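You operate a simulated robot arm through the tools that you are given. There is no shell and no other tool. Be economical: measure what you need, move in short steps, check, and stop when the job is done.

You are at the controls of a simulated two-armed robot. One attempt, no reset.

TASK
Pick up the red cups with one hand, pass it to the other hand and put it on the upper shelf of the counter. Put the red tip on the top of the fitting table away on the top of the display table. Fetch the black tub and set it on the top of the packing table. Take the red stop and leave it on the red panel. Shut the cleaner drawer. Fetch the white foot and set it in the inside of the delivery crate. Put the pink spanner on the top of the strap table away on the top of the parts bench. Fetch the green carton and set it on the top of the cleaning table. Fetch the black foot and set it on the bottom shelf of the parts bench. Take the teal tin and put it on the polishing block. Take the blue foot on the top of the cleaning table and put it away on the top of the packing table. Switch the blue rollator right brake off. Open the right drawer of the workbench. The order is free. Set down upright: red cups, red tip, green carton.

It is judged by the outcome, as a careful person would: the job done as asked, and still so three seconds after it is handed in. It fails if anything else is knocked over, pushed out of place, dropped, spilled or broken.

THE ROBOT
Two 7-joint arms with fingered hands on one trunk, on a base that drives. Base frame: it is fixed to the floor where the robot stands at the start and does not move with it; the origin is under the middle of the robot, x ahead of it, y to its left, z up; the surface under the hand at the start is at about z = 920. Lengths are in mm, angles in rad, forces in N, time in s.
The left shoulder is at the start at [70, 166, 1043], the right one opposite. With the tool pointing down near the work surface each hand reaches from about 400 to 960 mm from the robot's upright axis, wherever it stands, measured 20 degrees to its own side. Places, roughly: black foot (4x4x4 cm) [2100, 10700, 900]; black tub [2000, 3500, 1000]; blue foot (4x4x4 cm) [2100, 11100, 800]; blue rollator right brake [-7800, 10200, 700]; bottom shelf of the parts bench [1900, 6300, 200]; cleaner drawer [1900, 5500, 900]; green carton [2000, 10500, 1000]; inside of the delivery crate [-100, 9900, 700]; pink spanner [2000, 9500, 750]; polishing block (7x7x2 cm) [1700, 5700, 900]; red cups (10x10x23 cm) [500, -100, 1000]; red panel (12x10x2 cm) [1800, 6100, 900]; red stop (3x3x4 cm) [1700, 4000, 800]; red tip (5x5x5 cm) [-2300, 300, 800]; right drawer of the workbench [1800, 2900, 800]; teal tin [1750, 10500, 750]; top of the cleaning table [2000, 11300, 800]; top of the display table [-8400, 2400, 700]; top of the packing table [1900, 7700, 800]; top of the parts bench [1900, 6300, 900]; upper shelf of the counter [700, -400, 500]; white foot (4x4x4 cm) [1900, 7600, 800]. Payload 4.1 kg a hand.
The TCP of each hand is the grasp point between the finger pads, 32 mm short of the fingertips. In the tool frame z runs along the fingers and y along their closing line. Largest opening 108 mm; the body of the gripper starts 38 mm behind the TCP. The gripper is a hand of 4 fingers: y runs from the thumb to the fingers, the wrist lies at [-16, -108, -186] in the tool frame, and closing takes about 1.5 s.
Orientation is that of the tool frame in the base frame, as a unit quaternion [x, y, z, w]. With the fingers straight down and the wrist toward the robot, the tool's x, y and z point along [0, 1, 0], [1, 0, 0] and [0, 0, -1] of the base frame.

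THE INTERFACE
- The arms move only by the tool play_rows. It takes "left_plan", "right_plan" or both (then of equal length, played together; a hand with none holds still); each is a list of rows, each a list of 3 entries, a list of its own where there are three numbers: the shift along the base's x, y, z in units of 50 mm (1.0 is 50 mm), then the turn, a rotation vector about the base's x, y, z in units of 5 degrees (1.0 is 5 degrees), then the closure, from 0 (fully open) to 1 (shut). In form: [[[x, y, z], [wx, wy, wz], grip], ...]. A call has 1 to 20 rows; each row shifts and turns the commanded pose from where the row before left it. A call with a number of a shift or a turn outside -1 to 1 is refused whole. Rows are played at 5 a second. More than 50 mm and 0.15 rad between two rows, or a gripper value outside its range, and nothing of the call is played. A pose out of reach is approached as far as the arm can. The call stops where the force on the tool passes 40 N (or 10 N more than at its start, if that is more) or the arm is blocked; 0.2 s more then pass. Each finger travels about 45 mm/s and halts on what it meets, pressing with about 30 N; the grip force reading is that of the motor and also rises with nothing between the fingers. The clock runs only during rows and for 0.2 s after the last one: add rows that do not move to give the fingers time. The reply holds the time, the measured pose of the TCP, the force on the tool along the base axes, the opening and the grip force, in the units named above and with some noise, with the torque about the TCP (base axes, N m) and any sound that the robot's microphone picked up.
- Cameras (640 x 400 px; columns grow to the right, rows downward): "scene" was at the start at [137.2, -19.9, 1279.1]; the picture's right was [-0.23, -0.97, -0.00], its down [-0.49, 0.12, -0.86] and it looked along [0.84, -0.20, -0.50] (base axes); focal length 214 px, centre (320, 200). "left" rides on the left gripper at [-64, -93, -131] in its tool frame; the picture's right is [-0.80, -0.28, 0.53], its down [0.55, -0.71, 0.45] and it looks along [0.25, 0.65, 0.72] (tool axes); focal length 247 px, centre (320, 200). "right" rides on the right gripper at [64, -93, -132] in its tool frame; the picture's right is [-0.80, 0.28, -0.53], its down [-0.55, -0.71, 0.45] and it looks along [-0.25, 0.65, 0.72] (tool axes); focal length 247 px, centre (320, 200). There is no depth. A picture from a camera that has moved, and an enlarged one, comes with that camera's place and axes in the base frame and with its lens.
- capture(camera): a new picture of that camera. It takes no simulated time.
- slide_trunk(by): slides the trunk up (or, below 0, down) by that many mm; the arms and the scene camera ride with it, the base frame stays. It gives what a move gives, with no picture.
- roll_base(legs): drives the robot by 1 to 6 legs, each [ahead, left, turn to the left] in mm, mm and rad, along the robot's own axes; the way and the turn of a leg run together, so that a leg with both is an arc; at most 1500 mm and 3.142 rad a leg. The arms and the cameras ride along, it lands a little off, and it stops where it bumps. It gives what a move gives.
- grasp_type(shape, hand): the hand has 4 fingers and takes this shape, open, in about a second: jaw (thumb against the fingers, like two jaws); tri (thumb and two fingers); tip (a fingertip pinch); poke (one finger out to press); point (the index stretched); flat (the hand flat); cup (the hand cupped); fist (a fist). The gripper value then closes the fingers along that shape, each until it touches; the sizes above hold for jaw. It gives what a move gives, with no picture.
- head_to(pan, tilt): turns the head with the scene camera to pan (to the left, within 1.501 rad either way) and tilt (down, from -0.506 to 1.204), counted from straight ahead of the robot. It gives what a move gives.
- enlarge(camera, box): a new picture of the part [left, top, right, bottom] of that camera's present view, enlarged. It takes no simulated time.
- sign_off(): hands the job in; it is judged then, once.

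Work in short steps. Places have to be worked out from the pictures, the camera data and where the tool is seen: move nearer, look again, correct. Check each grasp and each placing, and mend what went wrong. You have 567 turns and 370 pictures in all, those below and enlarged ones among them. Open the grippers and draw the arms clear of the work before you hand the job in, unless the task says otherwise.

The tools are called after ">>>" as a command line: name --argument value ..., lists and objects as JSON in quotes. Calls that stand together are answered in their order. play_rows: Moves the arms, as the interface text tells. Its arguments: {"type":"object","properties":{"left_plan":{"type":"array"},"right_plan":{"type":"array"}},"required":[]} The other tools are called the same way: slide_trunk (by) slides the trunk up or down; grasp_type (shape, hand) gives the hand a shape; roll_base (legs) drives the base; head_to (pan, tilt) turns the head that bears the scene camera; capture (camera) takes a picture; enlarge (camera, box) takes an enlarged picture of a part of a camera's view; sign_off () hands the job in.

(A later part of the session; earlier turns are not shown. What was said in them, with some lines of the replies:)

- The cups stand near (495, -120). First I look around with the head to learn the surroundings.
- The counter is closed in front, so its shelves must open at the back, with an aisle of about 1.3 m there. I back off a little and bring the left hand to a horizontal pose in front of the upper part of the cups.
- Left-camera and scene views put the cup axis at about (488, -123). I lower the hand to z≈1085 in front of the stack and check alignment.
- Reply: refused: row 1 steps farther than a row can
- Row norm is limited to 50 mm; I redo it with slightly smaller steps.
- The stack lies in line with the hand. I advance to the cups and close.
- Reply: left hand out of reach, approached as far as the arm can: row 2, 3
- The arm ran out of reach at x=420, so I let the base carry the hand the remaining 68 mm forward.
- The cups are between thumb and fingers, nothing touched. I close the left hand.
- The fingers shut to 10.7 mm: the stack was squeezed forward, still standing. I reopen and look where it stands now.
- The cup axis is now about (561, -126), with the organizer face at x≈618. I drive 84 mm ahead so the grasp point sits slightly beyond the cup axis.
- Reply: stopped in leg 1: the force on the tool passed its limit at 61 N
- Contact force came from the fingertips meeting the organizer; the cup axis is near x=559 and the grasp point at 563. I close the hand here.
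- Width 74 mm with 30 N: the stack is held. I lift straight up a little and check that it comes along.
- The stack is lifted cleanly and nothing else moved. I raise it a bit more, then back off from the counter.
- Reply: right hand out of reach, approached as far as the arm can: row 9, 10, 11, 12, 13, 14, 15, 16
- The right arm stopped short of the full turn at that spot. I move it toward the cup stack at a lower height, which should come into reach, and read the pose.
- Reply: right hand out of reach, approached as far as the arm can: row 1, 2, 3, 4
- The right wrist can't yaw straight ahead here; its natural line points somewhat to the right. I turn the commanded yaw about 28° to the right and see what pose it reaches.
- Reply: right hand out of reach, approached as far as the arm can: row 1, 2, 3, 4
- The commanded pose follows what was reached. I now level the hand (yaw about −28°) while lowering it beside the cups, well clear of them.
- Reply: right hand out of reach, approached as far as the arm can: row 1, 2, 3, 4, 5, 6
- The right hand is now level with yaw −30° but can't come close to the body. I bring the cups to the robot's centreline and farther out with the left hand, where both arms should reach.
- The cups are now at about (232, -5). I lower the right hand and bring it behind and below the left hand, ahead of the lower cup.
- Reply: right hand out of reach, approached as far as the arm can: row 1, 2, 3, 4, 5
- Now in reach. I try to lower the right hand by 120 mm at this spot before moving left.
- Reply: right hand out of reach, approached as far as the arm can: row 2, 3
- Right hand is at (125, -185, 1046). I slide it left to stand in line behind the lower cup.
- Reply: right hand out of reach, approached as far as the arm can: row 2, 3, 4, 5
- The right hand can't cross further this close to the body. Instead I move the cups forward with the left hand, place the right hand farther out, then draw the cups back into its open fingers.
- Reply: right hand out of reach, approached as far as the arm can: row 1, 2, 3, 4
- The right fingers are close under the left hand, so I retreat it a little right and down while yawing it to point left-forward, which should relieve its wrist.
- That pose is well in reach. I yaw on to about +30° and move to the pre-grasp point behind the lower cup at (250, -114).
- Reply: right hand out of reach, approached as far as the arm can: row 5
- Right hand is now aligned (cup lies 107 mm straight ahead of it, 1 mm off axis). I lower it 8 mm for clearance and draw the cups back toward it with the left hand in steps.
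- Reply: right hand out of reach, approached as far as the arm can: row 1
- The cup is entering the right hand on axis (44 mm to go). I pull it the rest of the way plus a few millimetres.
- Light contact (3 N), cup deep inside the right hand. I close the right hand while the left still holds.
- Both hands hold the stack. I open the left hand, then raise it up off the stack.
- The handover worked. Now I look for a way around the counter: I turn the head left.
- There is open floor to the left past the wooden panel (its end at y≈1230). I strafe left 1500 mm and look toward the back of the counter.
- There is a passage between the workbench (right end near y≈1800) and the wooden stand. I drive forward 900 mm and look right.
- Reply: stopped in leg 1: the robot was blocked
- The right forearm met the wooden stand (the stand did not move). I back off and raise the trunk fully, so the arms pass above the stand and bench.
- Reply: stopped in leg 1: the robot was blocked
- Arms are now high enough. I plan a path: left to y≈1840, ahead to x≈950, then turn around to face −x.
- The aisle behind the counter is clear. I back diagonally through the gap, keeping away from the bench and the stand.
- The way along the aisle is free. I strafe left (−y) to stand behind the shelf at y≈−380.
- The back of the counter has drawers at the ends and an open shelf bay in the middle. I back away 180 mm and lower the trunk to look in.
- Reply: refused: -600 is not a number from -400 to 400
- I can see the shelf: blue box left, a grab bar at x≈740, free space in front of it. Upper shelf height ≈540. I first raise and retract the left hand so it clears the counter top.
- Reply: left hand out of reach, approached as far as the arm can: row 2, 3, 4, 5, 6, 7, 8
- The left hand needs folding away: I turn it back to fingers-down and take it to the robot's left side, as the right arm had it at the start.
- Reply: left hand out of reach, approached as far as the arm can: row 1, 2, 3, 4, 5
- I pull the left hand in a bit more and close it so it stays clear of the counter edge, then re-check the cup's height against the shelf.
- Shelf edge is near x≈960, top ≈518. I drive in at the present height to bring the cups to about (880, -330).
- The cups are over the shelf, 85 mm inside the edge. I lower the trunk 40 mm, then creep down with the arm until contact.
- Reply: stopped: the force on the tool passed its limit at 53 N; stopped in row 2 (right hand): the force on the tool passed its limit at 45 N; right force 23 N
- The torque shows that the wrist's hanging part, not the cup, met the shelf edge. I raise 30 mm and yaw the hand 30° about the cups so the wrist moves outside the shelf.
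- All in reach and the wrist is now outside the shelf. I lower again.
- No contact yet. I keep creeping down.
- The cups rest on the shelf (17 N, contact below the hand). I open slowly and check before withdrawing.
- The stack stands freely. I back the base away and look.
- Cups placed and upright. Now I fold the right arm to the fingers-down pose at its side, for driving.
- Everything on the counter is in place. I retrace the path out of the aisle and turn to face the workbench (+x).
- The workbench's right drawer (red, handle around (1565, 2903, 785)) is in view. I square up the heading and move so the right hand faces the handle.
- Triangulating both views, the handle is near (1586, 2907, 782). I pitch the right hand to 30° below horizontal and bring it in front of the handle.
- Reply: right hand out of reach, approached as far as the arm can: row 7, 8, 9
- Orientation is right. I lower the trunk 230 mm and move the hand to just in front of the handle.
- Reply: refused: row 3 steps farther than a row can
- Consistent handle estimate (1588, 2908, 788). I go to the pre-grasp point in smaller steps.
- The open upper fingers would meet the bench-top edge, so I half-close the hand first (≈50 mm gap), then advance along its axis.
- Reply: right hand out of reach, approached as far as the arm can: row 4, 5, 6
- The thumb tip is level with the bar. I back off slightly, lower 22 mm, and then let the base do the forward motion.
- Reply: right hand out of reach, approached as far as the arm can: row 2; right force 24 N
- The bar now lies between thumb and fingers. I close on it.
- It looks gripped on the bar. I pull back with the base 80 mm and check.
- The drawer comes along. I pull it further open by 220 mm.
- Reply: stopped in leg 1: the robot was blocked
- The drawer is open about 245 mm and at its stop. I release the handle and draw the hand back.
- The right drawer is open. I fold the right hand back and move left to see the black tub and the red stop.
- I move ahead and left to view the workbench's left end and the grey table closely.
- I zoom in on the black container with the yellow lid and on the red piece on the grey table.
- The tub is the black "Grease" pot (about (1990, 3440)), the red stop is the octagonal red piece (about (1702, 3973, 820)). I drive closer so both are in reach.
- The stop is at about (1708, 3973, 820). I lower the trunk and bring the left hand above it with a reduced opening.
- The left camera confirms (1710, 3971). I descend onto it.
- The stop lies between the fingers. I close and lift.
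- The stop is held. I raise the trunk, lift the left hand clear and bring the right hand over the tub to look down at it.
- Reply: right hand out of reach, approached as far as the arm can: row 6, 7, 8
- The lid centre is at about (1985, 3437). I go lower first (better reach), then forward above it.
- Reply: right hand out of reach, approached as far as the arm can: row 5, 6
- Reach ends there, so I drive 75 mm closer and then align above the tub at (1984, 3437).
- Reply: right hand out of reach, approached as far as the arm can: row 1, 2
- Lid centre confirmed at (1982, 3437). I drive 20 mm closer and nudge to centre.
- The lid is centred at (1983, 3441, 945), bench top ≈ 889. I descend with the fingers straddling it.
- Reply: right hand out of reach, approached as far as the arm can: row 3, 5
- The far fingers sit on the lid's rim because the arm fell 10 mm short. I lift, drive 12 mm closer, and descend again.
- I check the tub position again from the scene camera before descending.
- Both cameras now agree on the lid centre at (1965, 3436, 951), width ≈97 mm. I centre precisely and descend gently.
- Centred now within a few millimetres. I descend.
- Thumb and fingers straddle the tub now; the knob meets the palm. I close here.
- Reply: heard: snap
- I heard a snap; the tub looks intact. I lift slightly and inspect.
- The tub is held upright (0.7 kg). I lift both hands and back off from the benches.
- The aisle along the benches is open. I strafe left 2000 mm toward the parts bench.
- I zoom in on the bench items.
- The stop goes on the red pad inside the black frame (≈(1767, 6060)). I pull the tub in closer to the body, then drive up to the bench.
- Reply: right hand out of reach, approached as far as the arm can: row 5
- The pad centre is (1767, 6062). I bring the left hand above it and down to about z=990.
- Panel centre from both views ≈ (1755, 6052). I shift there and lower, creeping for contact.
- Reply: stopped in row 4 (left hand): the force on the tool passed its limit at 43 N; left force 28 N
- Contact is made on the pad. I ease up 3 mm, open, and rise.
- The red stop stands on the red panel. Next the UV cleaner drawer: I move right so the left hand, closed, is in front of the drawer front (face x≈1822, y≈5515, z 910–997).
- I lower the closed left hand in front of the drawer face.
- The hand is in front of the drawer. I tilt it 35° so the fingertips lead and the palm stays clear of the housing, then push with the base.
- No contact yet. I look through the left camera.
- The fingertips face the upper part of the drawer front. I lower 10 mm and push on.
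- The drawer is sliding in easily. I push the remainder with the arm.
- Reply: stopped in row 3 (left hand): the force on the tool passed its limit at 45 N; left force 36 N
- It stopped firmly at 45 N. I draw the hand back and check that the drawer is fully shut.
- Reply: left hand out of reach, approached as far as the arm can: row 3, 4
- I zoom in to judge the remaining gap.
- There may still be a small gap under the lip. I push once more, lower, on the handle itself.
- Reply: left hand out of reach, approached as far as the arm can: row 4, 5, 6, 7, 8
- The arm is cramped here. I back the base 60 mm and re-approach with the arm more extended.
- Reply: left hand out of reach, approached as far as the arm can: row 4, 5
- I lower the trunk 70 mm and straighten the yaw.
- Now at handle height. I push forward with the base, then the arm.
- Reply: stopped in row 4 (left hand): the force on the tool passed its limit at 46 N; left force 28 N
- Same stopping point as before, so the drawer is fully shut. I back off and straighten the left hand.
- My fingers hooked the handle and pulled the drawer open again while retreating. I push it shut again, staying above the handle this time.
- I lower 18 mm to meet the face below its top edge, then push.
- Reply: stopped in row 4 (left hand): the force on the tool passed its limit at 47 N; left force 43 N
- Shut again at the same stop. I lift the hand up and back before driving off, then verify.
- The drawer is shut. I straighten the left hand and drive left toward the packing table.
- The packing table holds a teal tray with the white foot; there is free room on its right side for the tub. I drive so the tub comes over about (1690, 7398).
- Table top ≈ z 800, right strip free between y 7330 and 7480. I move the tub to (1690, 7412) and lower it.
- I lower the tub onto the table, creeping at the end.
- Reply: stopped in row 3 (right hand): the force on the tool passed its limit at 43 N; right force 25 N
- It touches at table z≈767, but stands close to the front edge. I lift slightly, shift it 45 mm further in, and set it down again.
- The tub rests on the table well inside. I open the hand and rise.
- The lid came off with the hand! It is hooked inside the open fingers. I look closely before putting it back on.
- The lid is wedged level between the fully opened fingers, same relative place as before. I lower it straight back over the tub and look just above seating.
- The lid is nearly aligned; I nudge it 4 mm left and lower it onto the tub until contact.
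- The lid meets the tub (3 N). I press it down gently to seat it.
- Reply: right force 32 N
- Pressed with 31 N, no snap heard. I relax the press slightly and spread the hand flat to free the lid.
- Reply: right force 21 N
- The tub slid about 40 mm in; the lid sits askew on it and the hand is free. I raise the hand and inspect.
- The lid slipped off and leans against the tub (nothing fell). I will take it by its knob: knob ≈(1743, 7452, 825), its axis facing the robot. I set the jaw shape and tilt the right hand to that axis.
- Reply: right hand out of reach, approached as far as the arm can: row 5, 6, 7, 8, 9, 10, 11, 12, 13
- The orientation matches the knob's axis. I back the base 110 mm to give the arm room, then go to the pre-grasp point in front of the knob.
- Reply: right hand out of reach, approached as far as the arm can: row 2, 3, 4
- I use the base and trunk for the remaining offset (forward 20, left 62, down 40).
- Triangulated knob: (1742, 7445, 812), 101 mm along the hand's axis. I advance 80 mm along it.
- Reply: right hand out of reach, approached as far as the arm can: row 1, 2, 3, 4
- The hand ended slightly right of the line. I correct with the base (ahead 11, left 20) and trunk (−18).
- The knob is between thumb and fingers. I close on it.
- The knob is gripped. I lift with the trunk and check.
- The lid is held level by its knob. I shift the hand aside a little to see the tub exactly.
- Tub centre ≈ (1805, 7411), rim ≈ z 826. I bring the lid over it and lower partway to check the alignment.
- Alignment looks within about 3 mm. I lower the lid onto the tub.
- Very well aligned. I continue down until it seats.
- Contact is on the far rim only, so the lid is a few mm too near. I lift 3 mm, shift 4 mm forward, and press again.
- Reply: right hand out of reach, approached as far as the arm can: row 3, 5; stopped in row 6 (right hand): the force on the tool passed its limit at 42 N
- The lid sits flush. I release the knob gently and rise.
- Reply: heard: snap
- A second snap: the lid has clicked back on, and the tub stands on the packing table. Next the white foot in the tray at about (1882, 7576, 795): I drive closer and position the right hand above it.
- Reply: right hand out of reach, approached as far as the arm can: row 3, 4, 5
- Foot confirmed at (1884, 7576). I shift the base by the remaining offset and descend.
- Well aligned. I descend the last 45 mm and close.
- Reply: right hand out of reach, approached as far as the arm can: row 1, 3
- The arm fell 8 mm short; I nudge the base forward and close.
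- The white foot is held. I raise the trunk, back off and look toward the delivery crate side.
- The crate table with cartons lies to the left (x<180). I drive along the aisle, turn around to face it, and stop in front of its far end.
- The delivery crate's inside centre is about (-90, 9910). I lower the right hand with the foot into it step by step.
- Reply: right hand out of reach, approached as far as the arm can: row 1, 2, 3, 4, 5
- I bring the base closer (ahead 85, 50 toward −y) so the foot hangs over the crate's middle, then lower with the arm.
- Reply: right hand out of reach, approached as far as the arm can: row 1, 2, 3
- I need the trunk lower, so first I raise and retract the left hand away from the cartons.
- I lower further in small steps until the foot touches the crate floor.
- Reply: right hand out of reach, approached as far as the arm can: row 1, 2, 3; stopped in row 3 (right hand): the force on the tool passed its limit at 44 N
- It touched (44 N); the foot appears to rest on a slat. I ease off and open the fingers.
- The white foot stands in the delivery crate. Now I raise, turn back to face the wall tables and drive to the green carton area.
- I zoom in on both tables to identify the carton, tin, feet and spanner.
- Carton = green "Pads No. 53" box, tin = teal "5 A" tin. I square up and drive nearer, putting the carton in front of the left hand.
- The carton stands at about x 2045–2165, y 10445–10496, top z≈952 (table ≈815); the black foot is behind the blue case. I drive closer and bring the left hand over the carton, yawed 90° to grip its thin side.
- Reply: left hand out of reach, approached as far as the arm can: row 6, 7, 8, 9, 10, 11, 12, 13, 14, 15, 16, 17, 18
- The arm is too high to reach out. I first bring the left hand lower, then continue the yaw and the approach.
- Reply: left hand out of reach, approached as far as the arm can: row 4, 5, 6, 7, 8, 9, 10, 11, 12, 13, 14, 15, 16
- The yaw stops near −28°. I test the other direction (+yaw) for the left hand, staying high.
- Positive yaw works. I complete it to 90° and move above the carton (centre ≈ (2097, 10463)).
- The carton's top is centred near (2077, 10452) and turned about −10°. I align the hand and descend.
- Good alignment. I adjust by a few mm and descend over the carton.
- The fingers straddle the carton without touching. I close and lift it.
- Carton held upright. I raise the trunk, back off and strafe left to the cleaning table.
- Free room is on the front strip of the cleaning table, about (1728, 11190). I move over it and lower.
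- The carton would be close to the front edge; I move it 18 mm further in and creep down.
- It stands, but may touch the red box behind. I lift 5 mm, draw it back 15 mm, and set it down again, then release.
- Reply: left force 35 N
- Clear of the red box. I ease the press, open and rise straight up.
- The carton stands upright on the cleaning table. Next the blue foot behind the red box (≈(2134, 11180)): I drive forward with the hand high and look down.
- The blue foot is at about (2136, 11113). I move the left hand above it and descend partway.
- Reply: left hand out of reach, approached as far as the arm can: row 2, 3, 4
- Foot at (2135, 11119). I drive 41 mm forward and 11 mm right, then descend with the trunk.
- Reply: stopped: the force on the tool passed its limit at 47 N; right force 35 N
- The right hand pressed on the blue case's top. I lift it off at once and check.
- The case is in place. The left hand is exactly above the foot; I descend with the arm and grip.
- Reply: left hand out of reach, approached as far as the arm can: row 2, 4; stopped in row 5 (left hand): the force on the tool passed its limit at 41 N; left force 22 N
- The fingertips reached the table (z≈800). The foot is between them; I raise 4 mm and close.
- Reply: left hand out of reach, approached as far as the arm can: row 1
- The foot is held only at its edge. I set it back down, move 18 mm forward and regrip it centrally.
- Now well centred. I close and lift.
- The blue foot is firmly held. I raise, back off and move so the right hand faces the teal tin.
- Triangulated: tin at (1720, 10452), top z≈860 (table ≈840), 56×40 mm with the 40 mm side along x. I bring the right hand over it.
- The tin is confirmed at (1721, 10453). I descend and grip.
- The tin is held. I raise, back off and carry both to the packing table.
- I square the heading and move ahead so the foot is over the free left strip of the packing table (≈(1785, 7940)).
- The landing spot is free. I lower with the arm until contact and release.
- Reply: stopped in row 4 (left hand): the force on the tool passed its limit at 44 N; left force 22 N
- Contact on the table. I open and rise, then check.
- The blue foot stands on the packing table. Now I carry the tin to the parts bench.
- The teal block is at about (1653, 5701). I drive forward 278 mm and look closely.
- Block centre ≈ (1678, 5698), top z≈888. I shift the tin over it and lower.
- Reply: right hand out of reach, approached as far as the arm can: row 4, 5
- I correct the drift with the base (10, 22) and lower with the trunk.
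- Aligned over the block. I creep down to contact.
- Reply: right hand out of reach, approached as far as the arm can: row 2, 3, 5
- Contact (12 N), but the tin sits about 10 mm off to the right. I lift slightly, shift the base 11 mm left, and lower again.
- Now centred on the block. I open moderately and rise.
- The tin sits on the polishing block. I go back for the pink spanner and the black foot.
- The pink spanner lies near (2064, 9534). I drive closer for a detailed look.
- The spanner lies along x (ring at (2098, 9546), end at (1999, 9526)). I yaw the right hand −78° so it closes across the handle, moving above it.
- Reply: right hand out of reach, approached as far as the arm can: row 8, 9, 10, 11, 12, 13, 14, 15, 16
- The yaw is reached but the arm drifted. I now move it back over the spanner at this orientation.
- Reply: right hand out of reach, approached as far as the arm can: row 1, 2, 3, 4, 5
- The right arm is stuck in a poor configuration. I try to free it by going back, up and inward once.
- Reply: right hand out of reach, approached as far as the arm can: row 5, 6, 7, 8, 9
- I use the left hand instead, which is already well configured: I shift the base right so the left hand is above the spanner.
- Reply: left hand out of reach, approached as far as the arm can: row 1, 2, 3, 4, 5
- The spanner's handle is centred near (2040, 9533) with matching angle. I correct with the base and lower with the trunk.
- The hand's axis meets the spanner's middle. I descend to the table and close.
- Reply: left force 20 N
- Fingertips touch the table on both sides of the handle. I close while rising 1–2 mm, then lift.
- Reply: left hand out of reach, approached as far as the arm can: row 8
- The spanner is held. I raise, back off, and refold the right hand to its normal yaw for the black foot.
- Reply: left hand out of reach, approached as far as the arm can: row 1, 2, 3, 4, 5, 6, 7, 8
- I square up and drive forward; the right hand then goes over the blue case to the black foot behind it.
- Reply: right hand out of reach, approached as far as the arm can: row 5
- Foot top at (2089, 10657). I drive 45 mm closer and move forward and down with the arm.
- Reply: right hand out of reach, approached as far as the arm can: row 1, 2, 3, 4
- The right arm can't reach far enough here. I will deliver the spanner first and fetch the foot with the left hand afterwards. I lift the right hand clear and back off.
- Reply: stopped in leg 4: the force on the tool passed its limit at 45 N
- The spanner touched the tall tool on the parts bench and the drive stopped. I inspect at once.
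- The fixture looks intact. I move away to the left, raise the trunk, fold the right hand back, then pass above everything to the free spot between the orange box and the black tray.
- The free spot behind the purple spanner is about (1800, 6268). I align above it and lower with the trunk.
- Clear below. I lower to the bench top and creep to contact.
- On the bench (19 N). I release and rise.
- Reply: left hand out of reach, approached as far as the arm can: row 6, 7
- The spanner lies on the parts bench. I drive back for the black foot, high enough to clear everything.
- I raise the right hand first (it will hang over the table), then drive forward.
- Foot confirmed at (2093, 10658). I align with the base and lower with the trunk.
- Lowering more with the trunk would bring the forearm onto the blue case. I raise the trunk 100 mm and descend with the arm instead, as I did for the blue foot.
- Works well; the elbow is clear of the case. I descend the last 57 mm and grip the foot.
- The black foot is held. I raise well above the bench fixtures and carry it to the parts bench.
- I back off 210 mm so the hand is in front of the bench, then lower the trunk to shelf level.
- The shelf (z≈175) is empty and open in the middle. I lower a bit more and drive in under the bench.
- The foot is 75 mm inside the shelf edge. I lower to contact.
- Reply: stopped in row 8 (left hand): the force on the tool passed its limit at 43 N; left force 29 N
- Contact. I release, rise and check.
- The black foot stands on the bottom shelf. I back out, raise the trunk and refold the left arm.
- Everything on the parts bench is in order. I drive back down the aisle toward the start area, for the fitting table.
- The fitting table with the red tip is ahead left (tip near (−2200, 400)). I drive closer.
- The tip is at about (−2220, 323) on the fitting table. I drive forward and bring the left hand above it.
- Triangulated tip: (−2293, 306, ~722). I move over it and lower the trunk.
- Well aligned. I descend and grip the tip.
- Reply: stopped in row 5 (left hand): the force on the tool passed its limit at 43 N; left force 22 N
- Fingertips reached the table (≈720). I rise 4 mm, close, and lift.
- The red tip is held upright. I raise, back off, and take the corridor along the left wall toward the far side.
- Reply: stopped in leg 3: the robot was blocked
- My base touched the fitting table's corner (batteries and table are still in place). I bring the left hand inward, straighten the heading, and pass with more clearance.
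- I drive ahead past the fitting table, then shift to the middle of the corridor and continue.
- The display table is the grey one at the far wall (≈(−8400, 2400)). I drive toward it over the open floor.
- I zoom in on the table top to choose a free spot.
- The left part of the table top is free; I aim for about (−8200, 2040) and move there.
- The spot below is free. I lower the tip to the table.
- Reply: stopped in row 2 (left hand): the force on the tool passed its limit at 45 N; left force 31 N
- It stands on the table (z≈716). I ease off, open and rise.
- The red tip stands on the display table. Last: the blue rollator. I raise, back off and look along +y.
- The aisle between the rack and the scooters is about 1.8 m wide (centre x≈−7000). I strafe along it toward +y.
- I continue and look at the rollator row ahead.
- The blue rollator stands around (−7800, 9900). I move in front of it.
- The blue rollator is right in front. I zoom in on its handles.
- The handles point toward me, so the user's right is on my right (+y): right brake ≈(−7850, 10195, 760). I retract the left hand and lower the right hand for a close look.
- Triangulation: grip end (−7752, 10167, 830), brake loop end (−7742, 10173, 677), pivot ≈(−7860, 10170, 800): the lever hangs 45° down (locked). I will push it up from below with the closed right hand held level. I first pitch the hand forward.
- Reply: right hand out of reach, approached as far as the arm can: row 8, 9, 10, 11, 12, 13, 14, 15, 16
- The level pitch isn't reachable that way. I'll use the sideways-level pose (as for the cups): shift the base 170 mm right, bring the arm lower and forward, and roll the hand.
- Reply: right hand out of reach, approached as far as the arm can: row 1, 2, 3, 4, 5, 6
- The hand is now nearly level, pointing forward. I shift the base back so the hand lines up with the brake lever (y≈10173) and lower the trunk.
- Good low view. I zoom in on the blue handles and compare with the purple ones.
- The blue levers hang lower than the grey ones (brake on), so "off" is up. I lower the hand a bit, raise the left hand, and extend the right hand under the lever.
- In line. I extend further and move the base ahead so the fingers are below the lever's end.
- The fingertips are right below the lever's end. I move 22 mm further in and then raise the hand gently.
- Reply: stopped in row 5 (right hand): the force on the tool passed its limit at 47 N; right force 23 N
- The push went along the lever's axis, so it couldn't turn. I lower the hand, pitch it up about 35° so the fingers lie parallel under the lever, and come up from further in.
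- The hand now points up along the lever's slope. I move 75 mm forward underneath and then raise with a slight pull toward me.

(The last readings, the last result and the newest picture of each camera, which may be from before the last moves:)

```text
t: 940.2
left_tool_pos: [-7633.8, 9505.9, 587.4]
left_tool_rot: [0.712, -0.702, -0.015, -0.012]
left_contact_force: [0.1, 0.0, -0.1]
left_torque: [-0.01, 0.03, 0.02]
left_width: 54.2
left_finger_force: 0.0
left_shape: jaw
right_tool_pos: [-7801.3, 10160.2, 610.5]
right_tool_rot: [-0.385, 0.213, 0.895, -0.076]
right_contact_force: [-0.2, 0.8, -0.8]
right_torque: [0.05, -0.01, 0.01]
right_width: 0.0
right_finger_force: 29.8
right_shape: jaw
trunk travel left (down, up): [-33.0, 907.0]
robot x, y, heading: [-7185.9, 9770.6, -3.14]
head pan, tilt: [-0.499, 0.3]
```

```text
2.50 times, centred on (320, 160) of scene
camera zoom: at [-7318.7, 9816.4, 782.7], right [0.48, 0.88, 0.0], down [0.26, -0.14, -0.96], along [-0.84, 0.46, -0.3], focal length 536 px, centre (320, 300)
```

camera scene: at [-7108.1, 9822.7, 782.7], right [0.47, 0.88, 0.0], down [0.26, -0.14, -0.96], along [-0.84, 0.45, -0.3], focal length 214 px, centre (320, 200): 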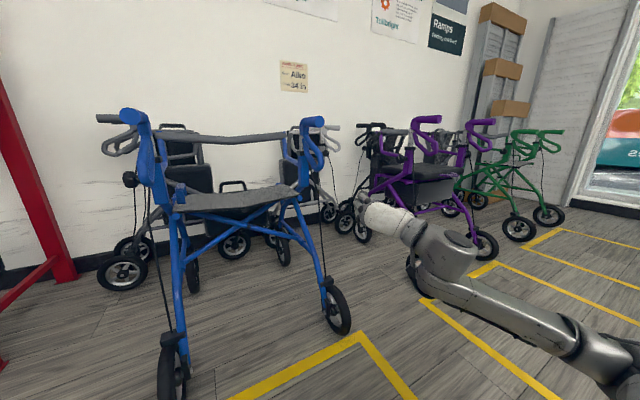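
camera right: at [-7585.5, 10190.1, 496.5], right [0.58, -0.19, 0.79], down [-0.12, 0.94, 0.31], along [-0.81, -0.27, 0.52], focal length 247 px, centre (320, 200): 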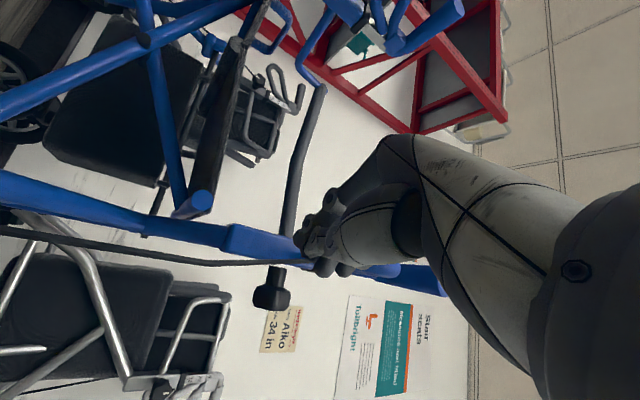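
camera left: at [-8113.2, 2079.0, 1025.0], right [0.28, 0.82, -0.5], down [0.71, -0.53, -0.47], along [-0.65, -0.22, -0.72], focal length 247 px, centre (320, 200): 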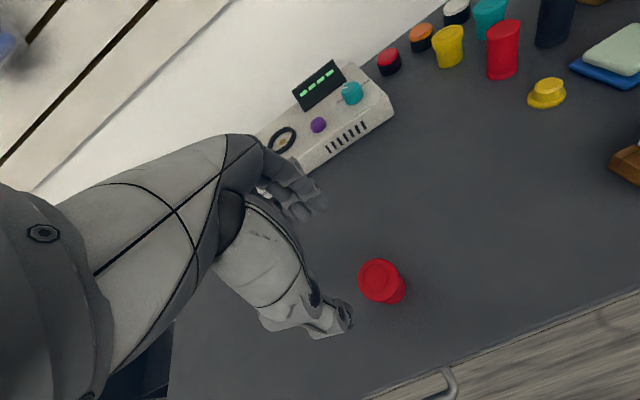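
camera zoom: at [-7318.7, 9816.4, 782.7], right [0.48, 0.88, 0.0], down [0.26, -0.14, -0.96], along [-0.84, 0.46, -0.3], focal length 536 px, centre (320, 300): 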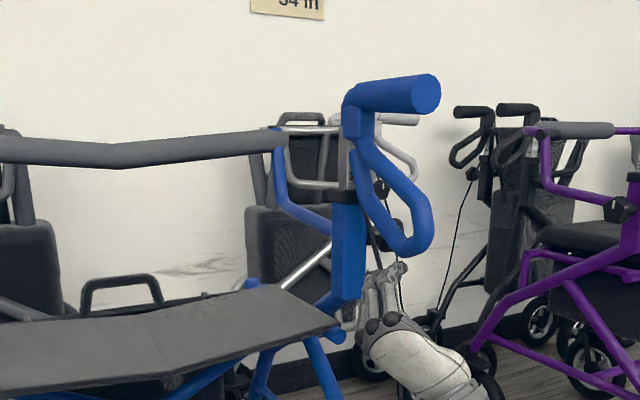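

Fingertips are just below the loop's lower bar. I raise on, pulling slightly toward me.

>>> play_rows --right_plan '[[[0, 0, 0.3], [0, 0, 0], 1], [[0.05, 0, 0.25], [0, 0, 0], 1], [[0.1, 0, 0.2], [0, 0, 0], 1], [[0.15, 0, 0.2], [0, 0, 0], 1], [[0.2, 0, 0.2], [0, 0, 0], 1], [[0.2, 0, 0.2], [0, 0, 0], 1], [[0.2, 0, 0.2], [0, 0, 0], 1]]'

>>> enlarge --camera "scene" --box '[240, 80, 400, 240]'

```text
t: 941.8
left_tool_pos: [-7634.7, 9504.8, 587.7]
left_tool_rot: [0.711, -0.703, -0.017, -0.013]
left_contact_force: [-0.4, -1.2, 0.7]
left_torque: [-0.01, 0.0, 0.02]
left_width: 54.1
left_finger_force: 0.0
left_shape: jaw
right_tool_pos: [-7755.9, 10158.7, 687.3]
right_tool_rot: [-0.386, 0.213, 0.895, -0.075]
right_contact_force: [-3.2, 0.1, -0.5]
right_torque: [0.03, -0.04, 0.03]
right_width: 0.1
right_finger_force: 30.1
right_shape: jaw
trunk travel left (down, up): [-33.0, 907.0]
robot x, y, heading: [-7183.9, 9773.6, -3.144]
head pan, tilt: [-0.499, 0.3]
```

```text
2.50 times, centred on (320, 160) of scene
camera zoom: at [-7319.0, 9816.3, 782.7], right [0.48, 0.88, 0.0], down [0.26, -0.14, -0.96], along [-0.84, 0.46, -0.3], focal length 536 px, centre (320, 300)
```

zoom: 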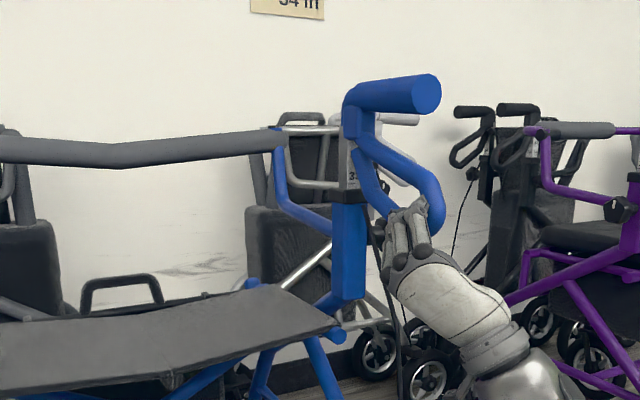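

The lever is swinging up with little force. I continue until it stops.

>>> play_rows --right_plan '[[[0.15, 0, 0.25], [0, 0, 0], 1], [[0.15, 0, 0.25], [0, 0, 0], 1], [[0.1, 0, 0.25], [0, 0, 0], 1], [[0.1, 0, 0.25], [0, 0, 0], 1], [[0.1, 0, 0.25], [0, 0, 0], 1]]'

>>> enlarge --camera "scene" --box '[240, 80, 400, 240]'

```text
t: 943.2
left_tool_pos: [-7636.1, 9503.1, 585.1]
left_tool_rot: [0.712, -0.702, -0.015, -0.013]
left_contact_force: [-0.4, 0.1, -0.9]
left_torque: [0.0, 0.0, 0.03]
left_width: 54.4
left_finger_force: 0.0
left_shape: jaw
right_tool_pos: [-7734.3, 10158.5, 743.2]
right_tool_rot: [-0.393, 0.214, 0.891, -0.078]
right_contact_force: [-14.7, -6.5, -12.6]
right_torque: [0.08, -0.24, 0.12]
right_width: 0.1
right_finger_force: 30.5
right_shape: jaw
trunk travel left (down, up): [-33.0, 907.0]
robot x, y, heading: [-7189.8, 9770.8, -3.136]
head pan, tilt: [-0.499, 0.3]
stopped in row 5 (right hand): the force on the tool passed its limit at 42 N (the readings are from after the stop); the commanded pose is now the measured one
```

```text
2.50 times, centred on (320, 160) of scene
camera zoom: at [-7321.4, 9815.7, 782.3], right [0.47, 0.88, 0.0], down [0.26, -0.14, -0.95], along [-0.84, 0.45, -0.3], focal length 536 px, centre (320, 300)
```

zoom: 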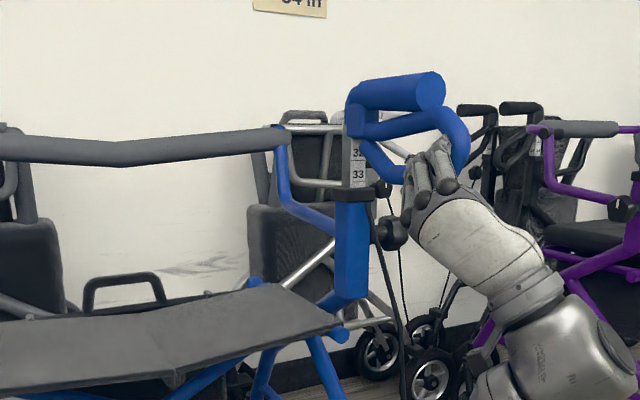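

The lever is up against its stop near the grip. I lower the hand away and see where the lever stays.

>>> play_rows --right_plan '[[[-0.1, 0, -0.4], [0, 0, 0], 1], [[-0.1, 0, -0.6], [0, 0, 0], 1], [[-0.2, 0, -0.7], [0, 0, 0], 1], [[-0.2, 0, -0.7], [0, 0, 0], 1], [[0, 0, -0.7], [0, 0, 0], 1]]'

>>> enlarge --camera "scene" --box '[240, 80, 400, 240]'

```text
t: 944.4
left_tool_pos: [-7633.8, 9504.9, 587.1]
left_tool_rot: [0.712, -0.702, -0.016, -0.013]
left_contact_force: [0.0, -0.5, -0.1]
left_torque: [0.05, 0.03, -0.03]
left_width: 54.3
left_finger_force: 0.1
left_shape: jaw
right_tool_pos: [-7758.6, 10158.4, 592.4]
right_tool_rot: [-0.388, 0.214, 0.893, -0.077]
right_contact_force: [-0.1, -0.6, -0.4]
right_torque: [0.02, -0.02, 0.01]
right_width: 0.0
right_finger_force: 30.5
right_shape: jaw
trunk travel left (down, up): [-33.0, 907.0]
robot x, y, heading: [-7185.2, 9769.5, -3.132]
head pan, tilt: [-0.499, 0.3]
```

```text
2.50 times, centred on (320, 160) of scene
camera zoom: at [-7319.1, 9815.9, 782.8], right [0.48, 0.88, 0.0], down [0.26, -0.14, -0.96], along [-0.84, 0.45, -0.3], focal length 536 px, centre (320, 300)
```

zoom: 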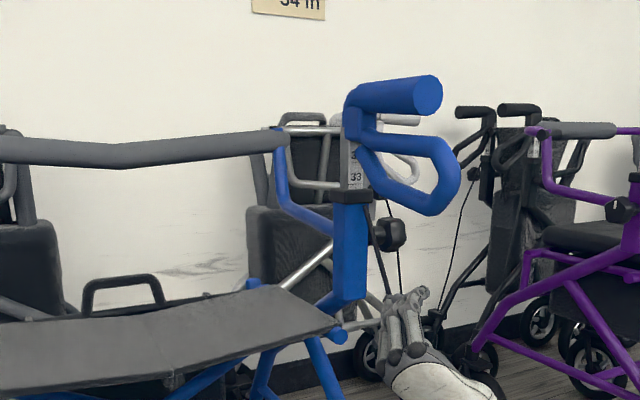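

The lever now stays raised: the right brake is off. I back away, raise the trunk, open both hands and take a final look.

>>> roll_base --legs '[[-350, 0, 0]]'

>>> play_rows --right_plan '[[[0.2, 0, 0.2], [0, -1, 0], 0.5], [[0.2, 0, 0.2], [0, -1, 0], 0], [[0.2, 0, 0.2], [0, -1, 0], 0], [[0, 0, 0.2], [0, -1, 0], 0], [[0, 0, 0], [0, -1, 0], 0], [[0, 0, 0], [0, -1, 0], 0], [[0, 0, 0], [0, 0, 0], 0]]' --left_plan '[[[0, 0, 0], [0, 0, 0], 0.2], [[0, 0, 0], [0, 0, 0], 0], [[0, 0, 0], [0, 0, 0], 0], [[0, 0, 0], [0, 0, 0], 0], [[0, 0, 0], [0, 0, 0], 0], [[0, 0, 0], [0, 0, 0], 0], [[0, 0, 0], [0, 0, 0], 0]]'

>>> slide_trunk --by 300

>>> capture --camera "scene"

```text
t: 946.6
left_tool_pos: [-7288.3, 9504.0, 587.1]
left_tool_rot: [0.714, -0.7, -0.015, -0.011]
left_contact_force: [-0.6, -0.3, 0.6]
left_torque: [0.0, 0.0, 0.0]
left_width: 54.2
left_finger_force: 0.0
left_shape: jaw
right_tool_pos: [-7413.6, 10157.5, 592.3]
right_tool_rot: [-0.39, 0.213, 0.892, -0.078]
right_contact_force: [0.1, 0.0, -0.3]
right_torque: [-0.02, -0.02, 0.01]
right_width: 0.0
right_finger_force: 29.7
right_shape: jaw
trunk travel left (down, up): [-33.0, 907.0]
robot x, y, heading: [-6841.0, 9770.9, -3.131]
head pan, tilt: [-0.499, 0.3]
```

```text
t: 948.2
left_tool_pos: [-7287.8, 9505.3, 587.4]
left_tool_rot: [0.713, -0.701, -0.015, -0.011]
left_contact_force: [-0.5, 0.5, -0.5]
left_torque: [0.02, -0.01, -0.01]
left_width: 107.5
left_finger_force: 0.0
left_shape: jaw
right_tool_pos: [-7383.6, 10157.9, 631.7]
right_tool_rot: [-0.608, 0.226, 0.761, -0.021]
right_contact_force: [-0.3, -0.1, 0.1]
right_torque: [0.0, 0.0, 0.05]
right_width: 108.0
right_finger_force: 0.0
right_shape: jaw
trunk travel left (down, up): [-33.0, 907.0]
robot x, y, heading: [-6843.3, 9774.0, -3.135]
head pan, tilt: [-0.499, 0.3]
```

```text
t: 951.2
left_tool_pos: [-7288.3, 9505.5, 886.2]
left_tool_rot: [0.713, -0.701, -0.015, -0.012]
left_contact_force: [-0.8, -0.5, 0.7]
left_torque: [-0.04, -0.03, -0.03]
left_width: 107.9
left_finger_force: 0.0
left_shape: jaw
right_tool_pos: [-7384.1, 10157.4, 930.8]
right_tool_rot: [-0.607, 0.226, 0.761, -0.021]
right_contact_force: [0.6, -0.6, -0.2]
right_torque: [0.01, -0.02, 0.01]
right_width: 107.7
right_finger_force: 0.1
right_shape: jaw
trunk travel left (down, up): [-333.0, 607.0]
robot x, y, heading: [-6839.3, 9768.2, -3.134]
head pan, tilt: [-0.499, 0.3]
```

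```text
49 pictures are left
camera scene: at [-6973.4, 9817.5, 1082.6], right [0.47, 0.88, 0.0], down [0.26, -0.14, -0.96], along [-0.84, 0.45, -0.3], focal length 214 px, centre (320, 200)
```

scene: 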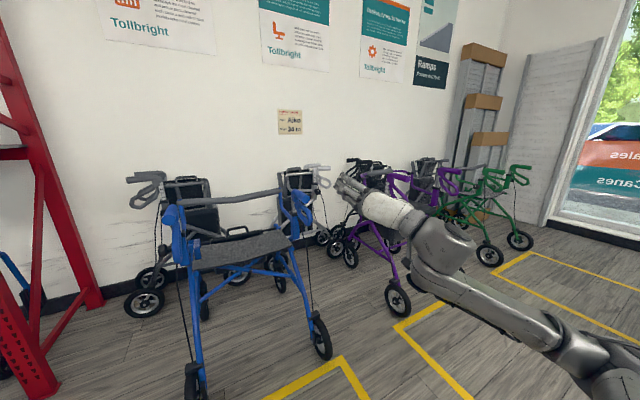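

All thirteen jobs have been carried out, both hands are open and clear of the work. I hand it in.

>>> sign_off

```text
The job is handed in.
```

All thirteen jobs are done and handed in. Each was checked with the cameras when it was finished, but I did not go back for a final look at the earlier ones.

A few things did not go cleanly:

- **Black tub:** its lid came off in my hand when I set the tub down on the packing table. I put it back and pressed it down until it clicked.
- **Cleaner drawer:** my fingers caught the handle and pulled it open again after the first push. I shut it a second time and it stayed shut.
- **Contacts while moving:** I bumped the wooden stand by the counter, the blue case on the table next to the cleaning table, the tall tool on the parts bench and a corner of the fitting table. I also brushed the red box on the cleaning table. Nothing fell and nothing looked out of place afterwards.
- **Blue rollator right brake:** I took "off" to mean the lever raised. I pushed it up and it stayed there.
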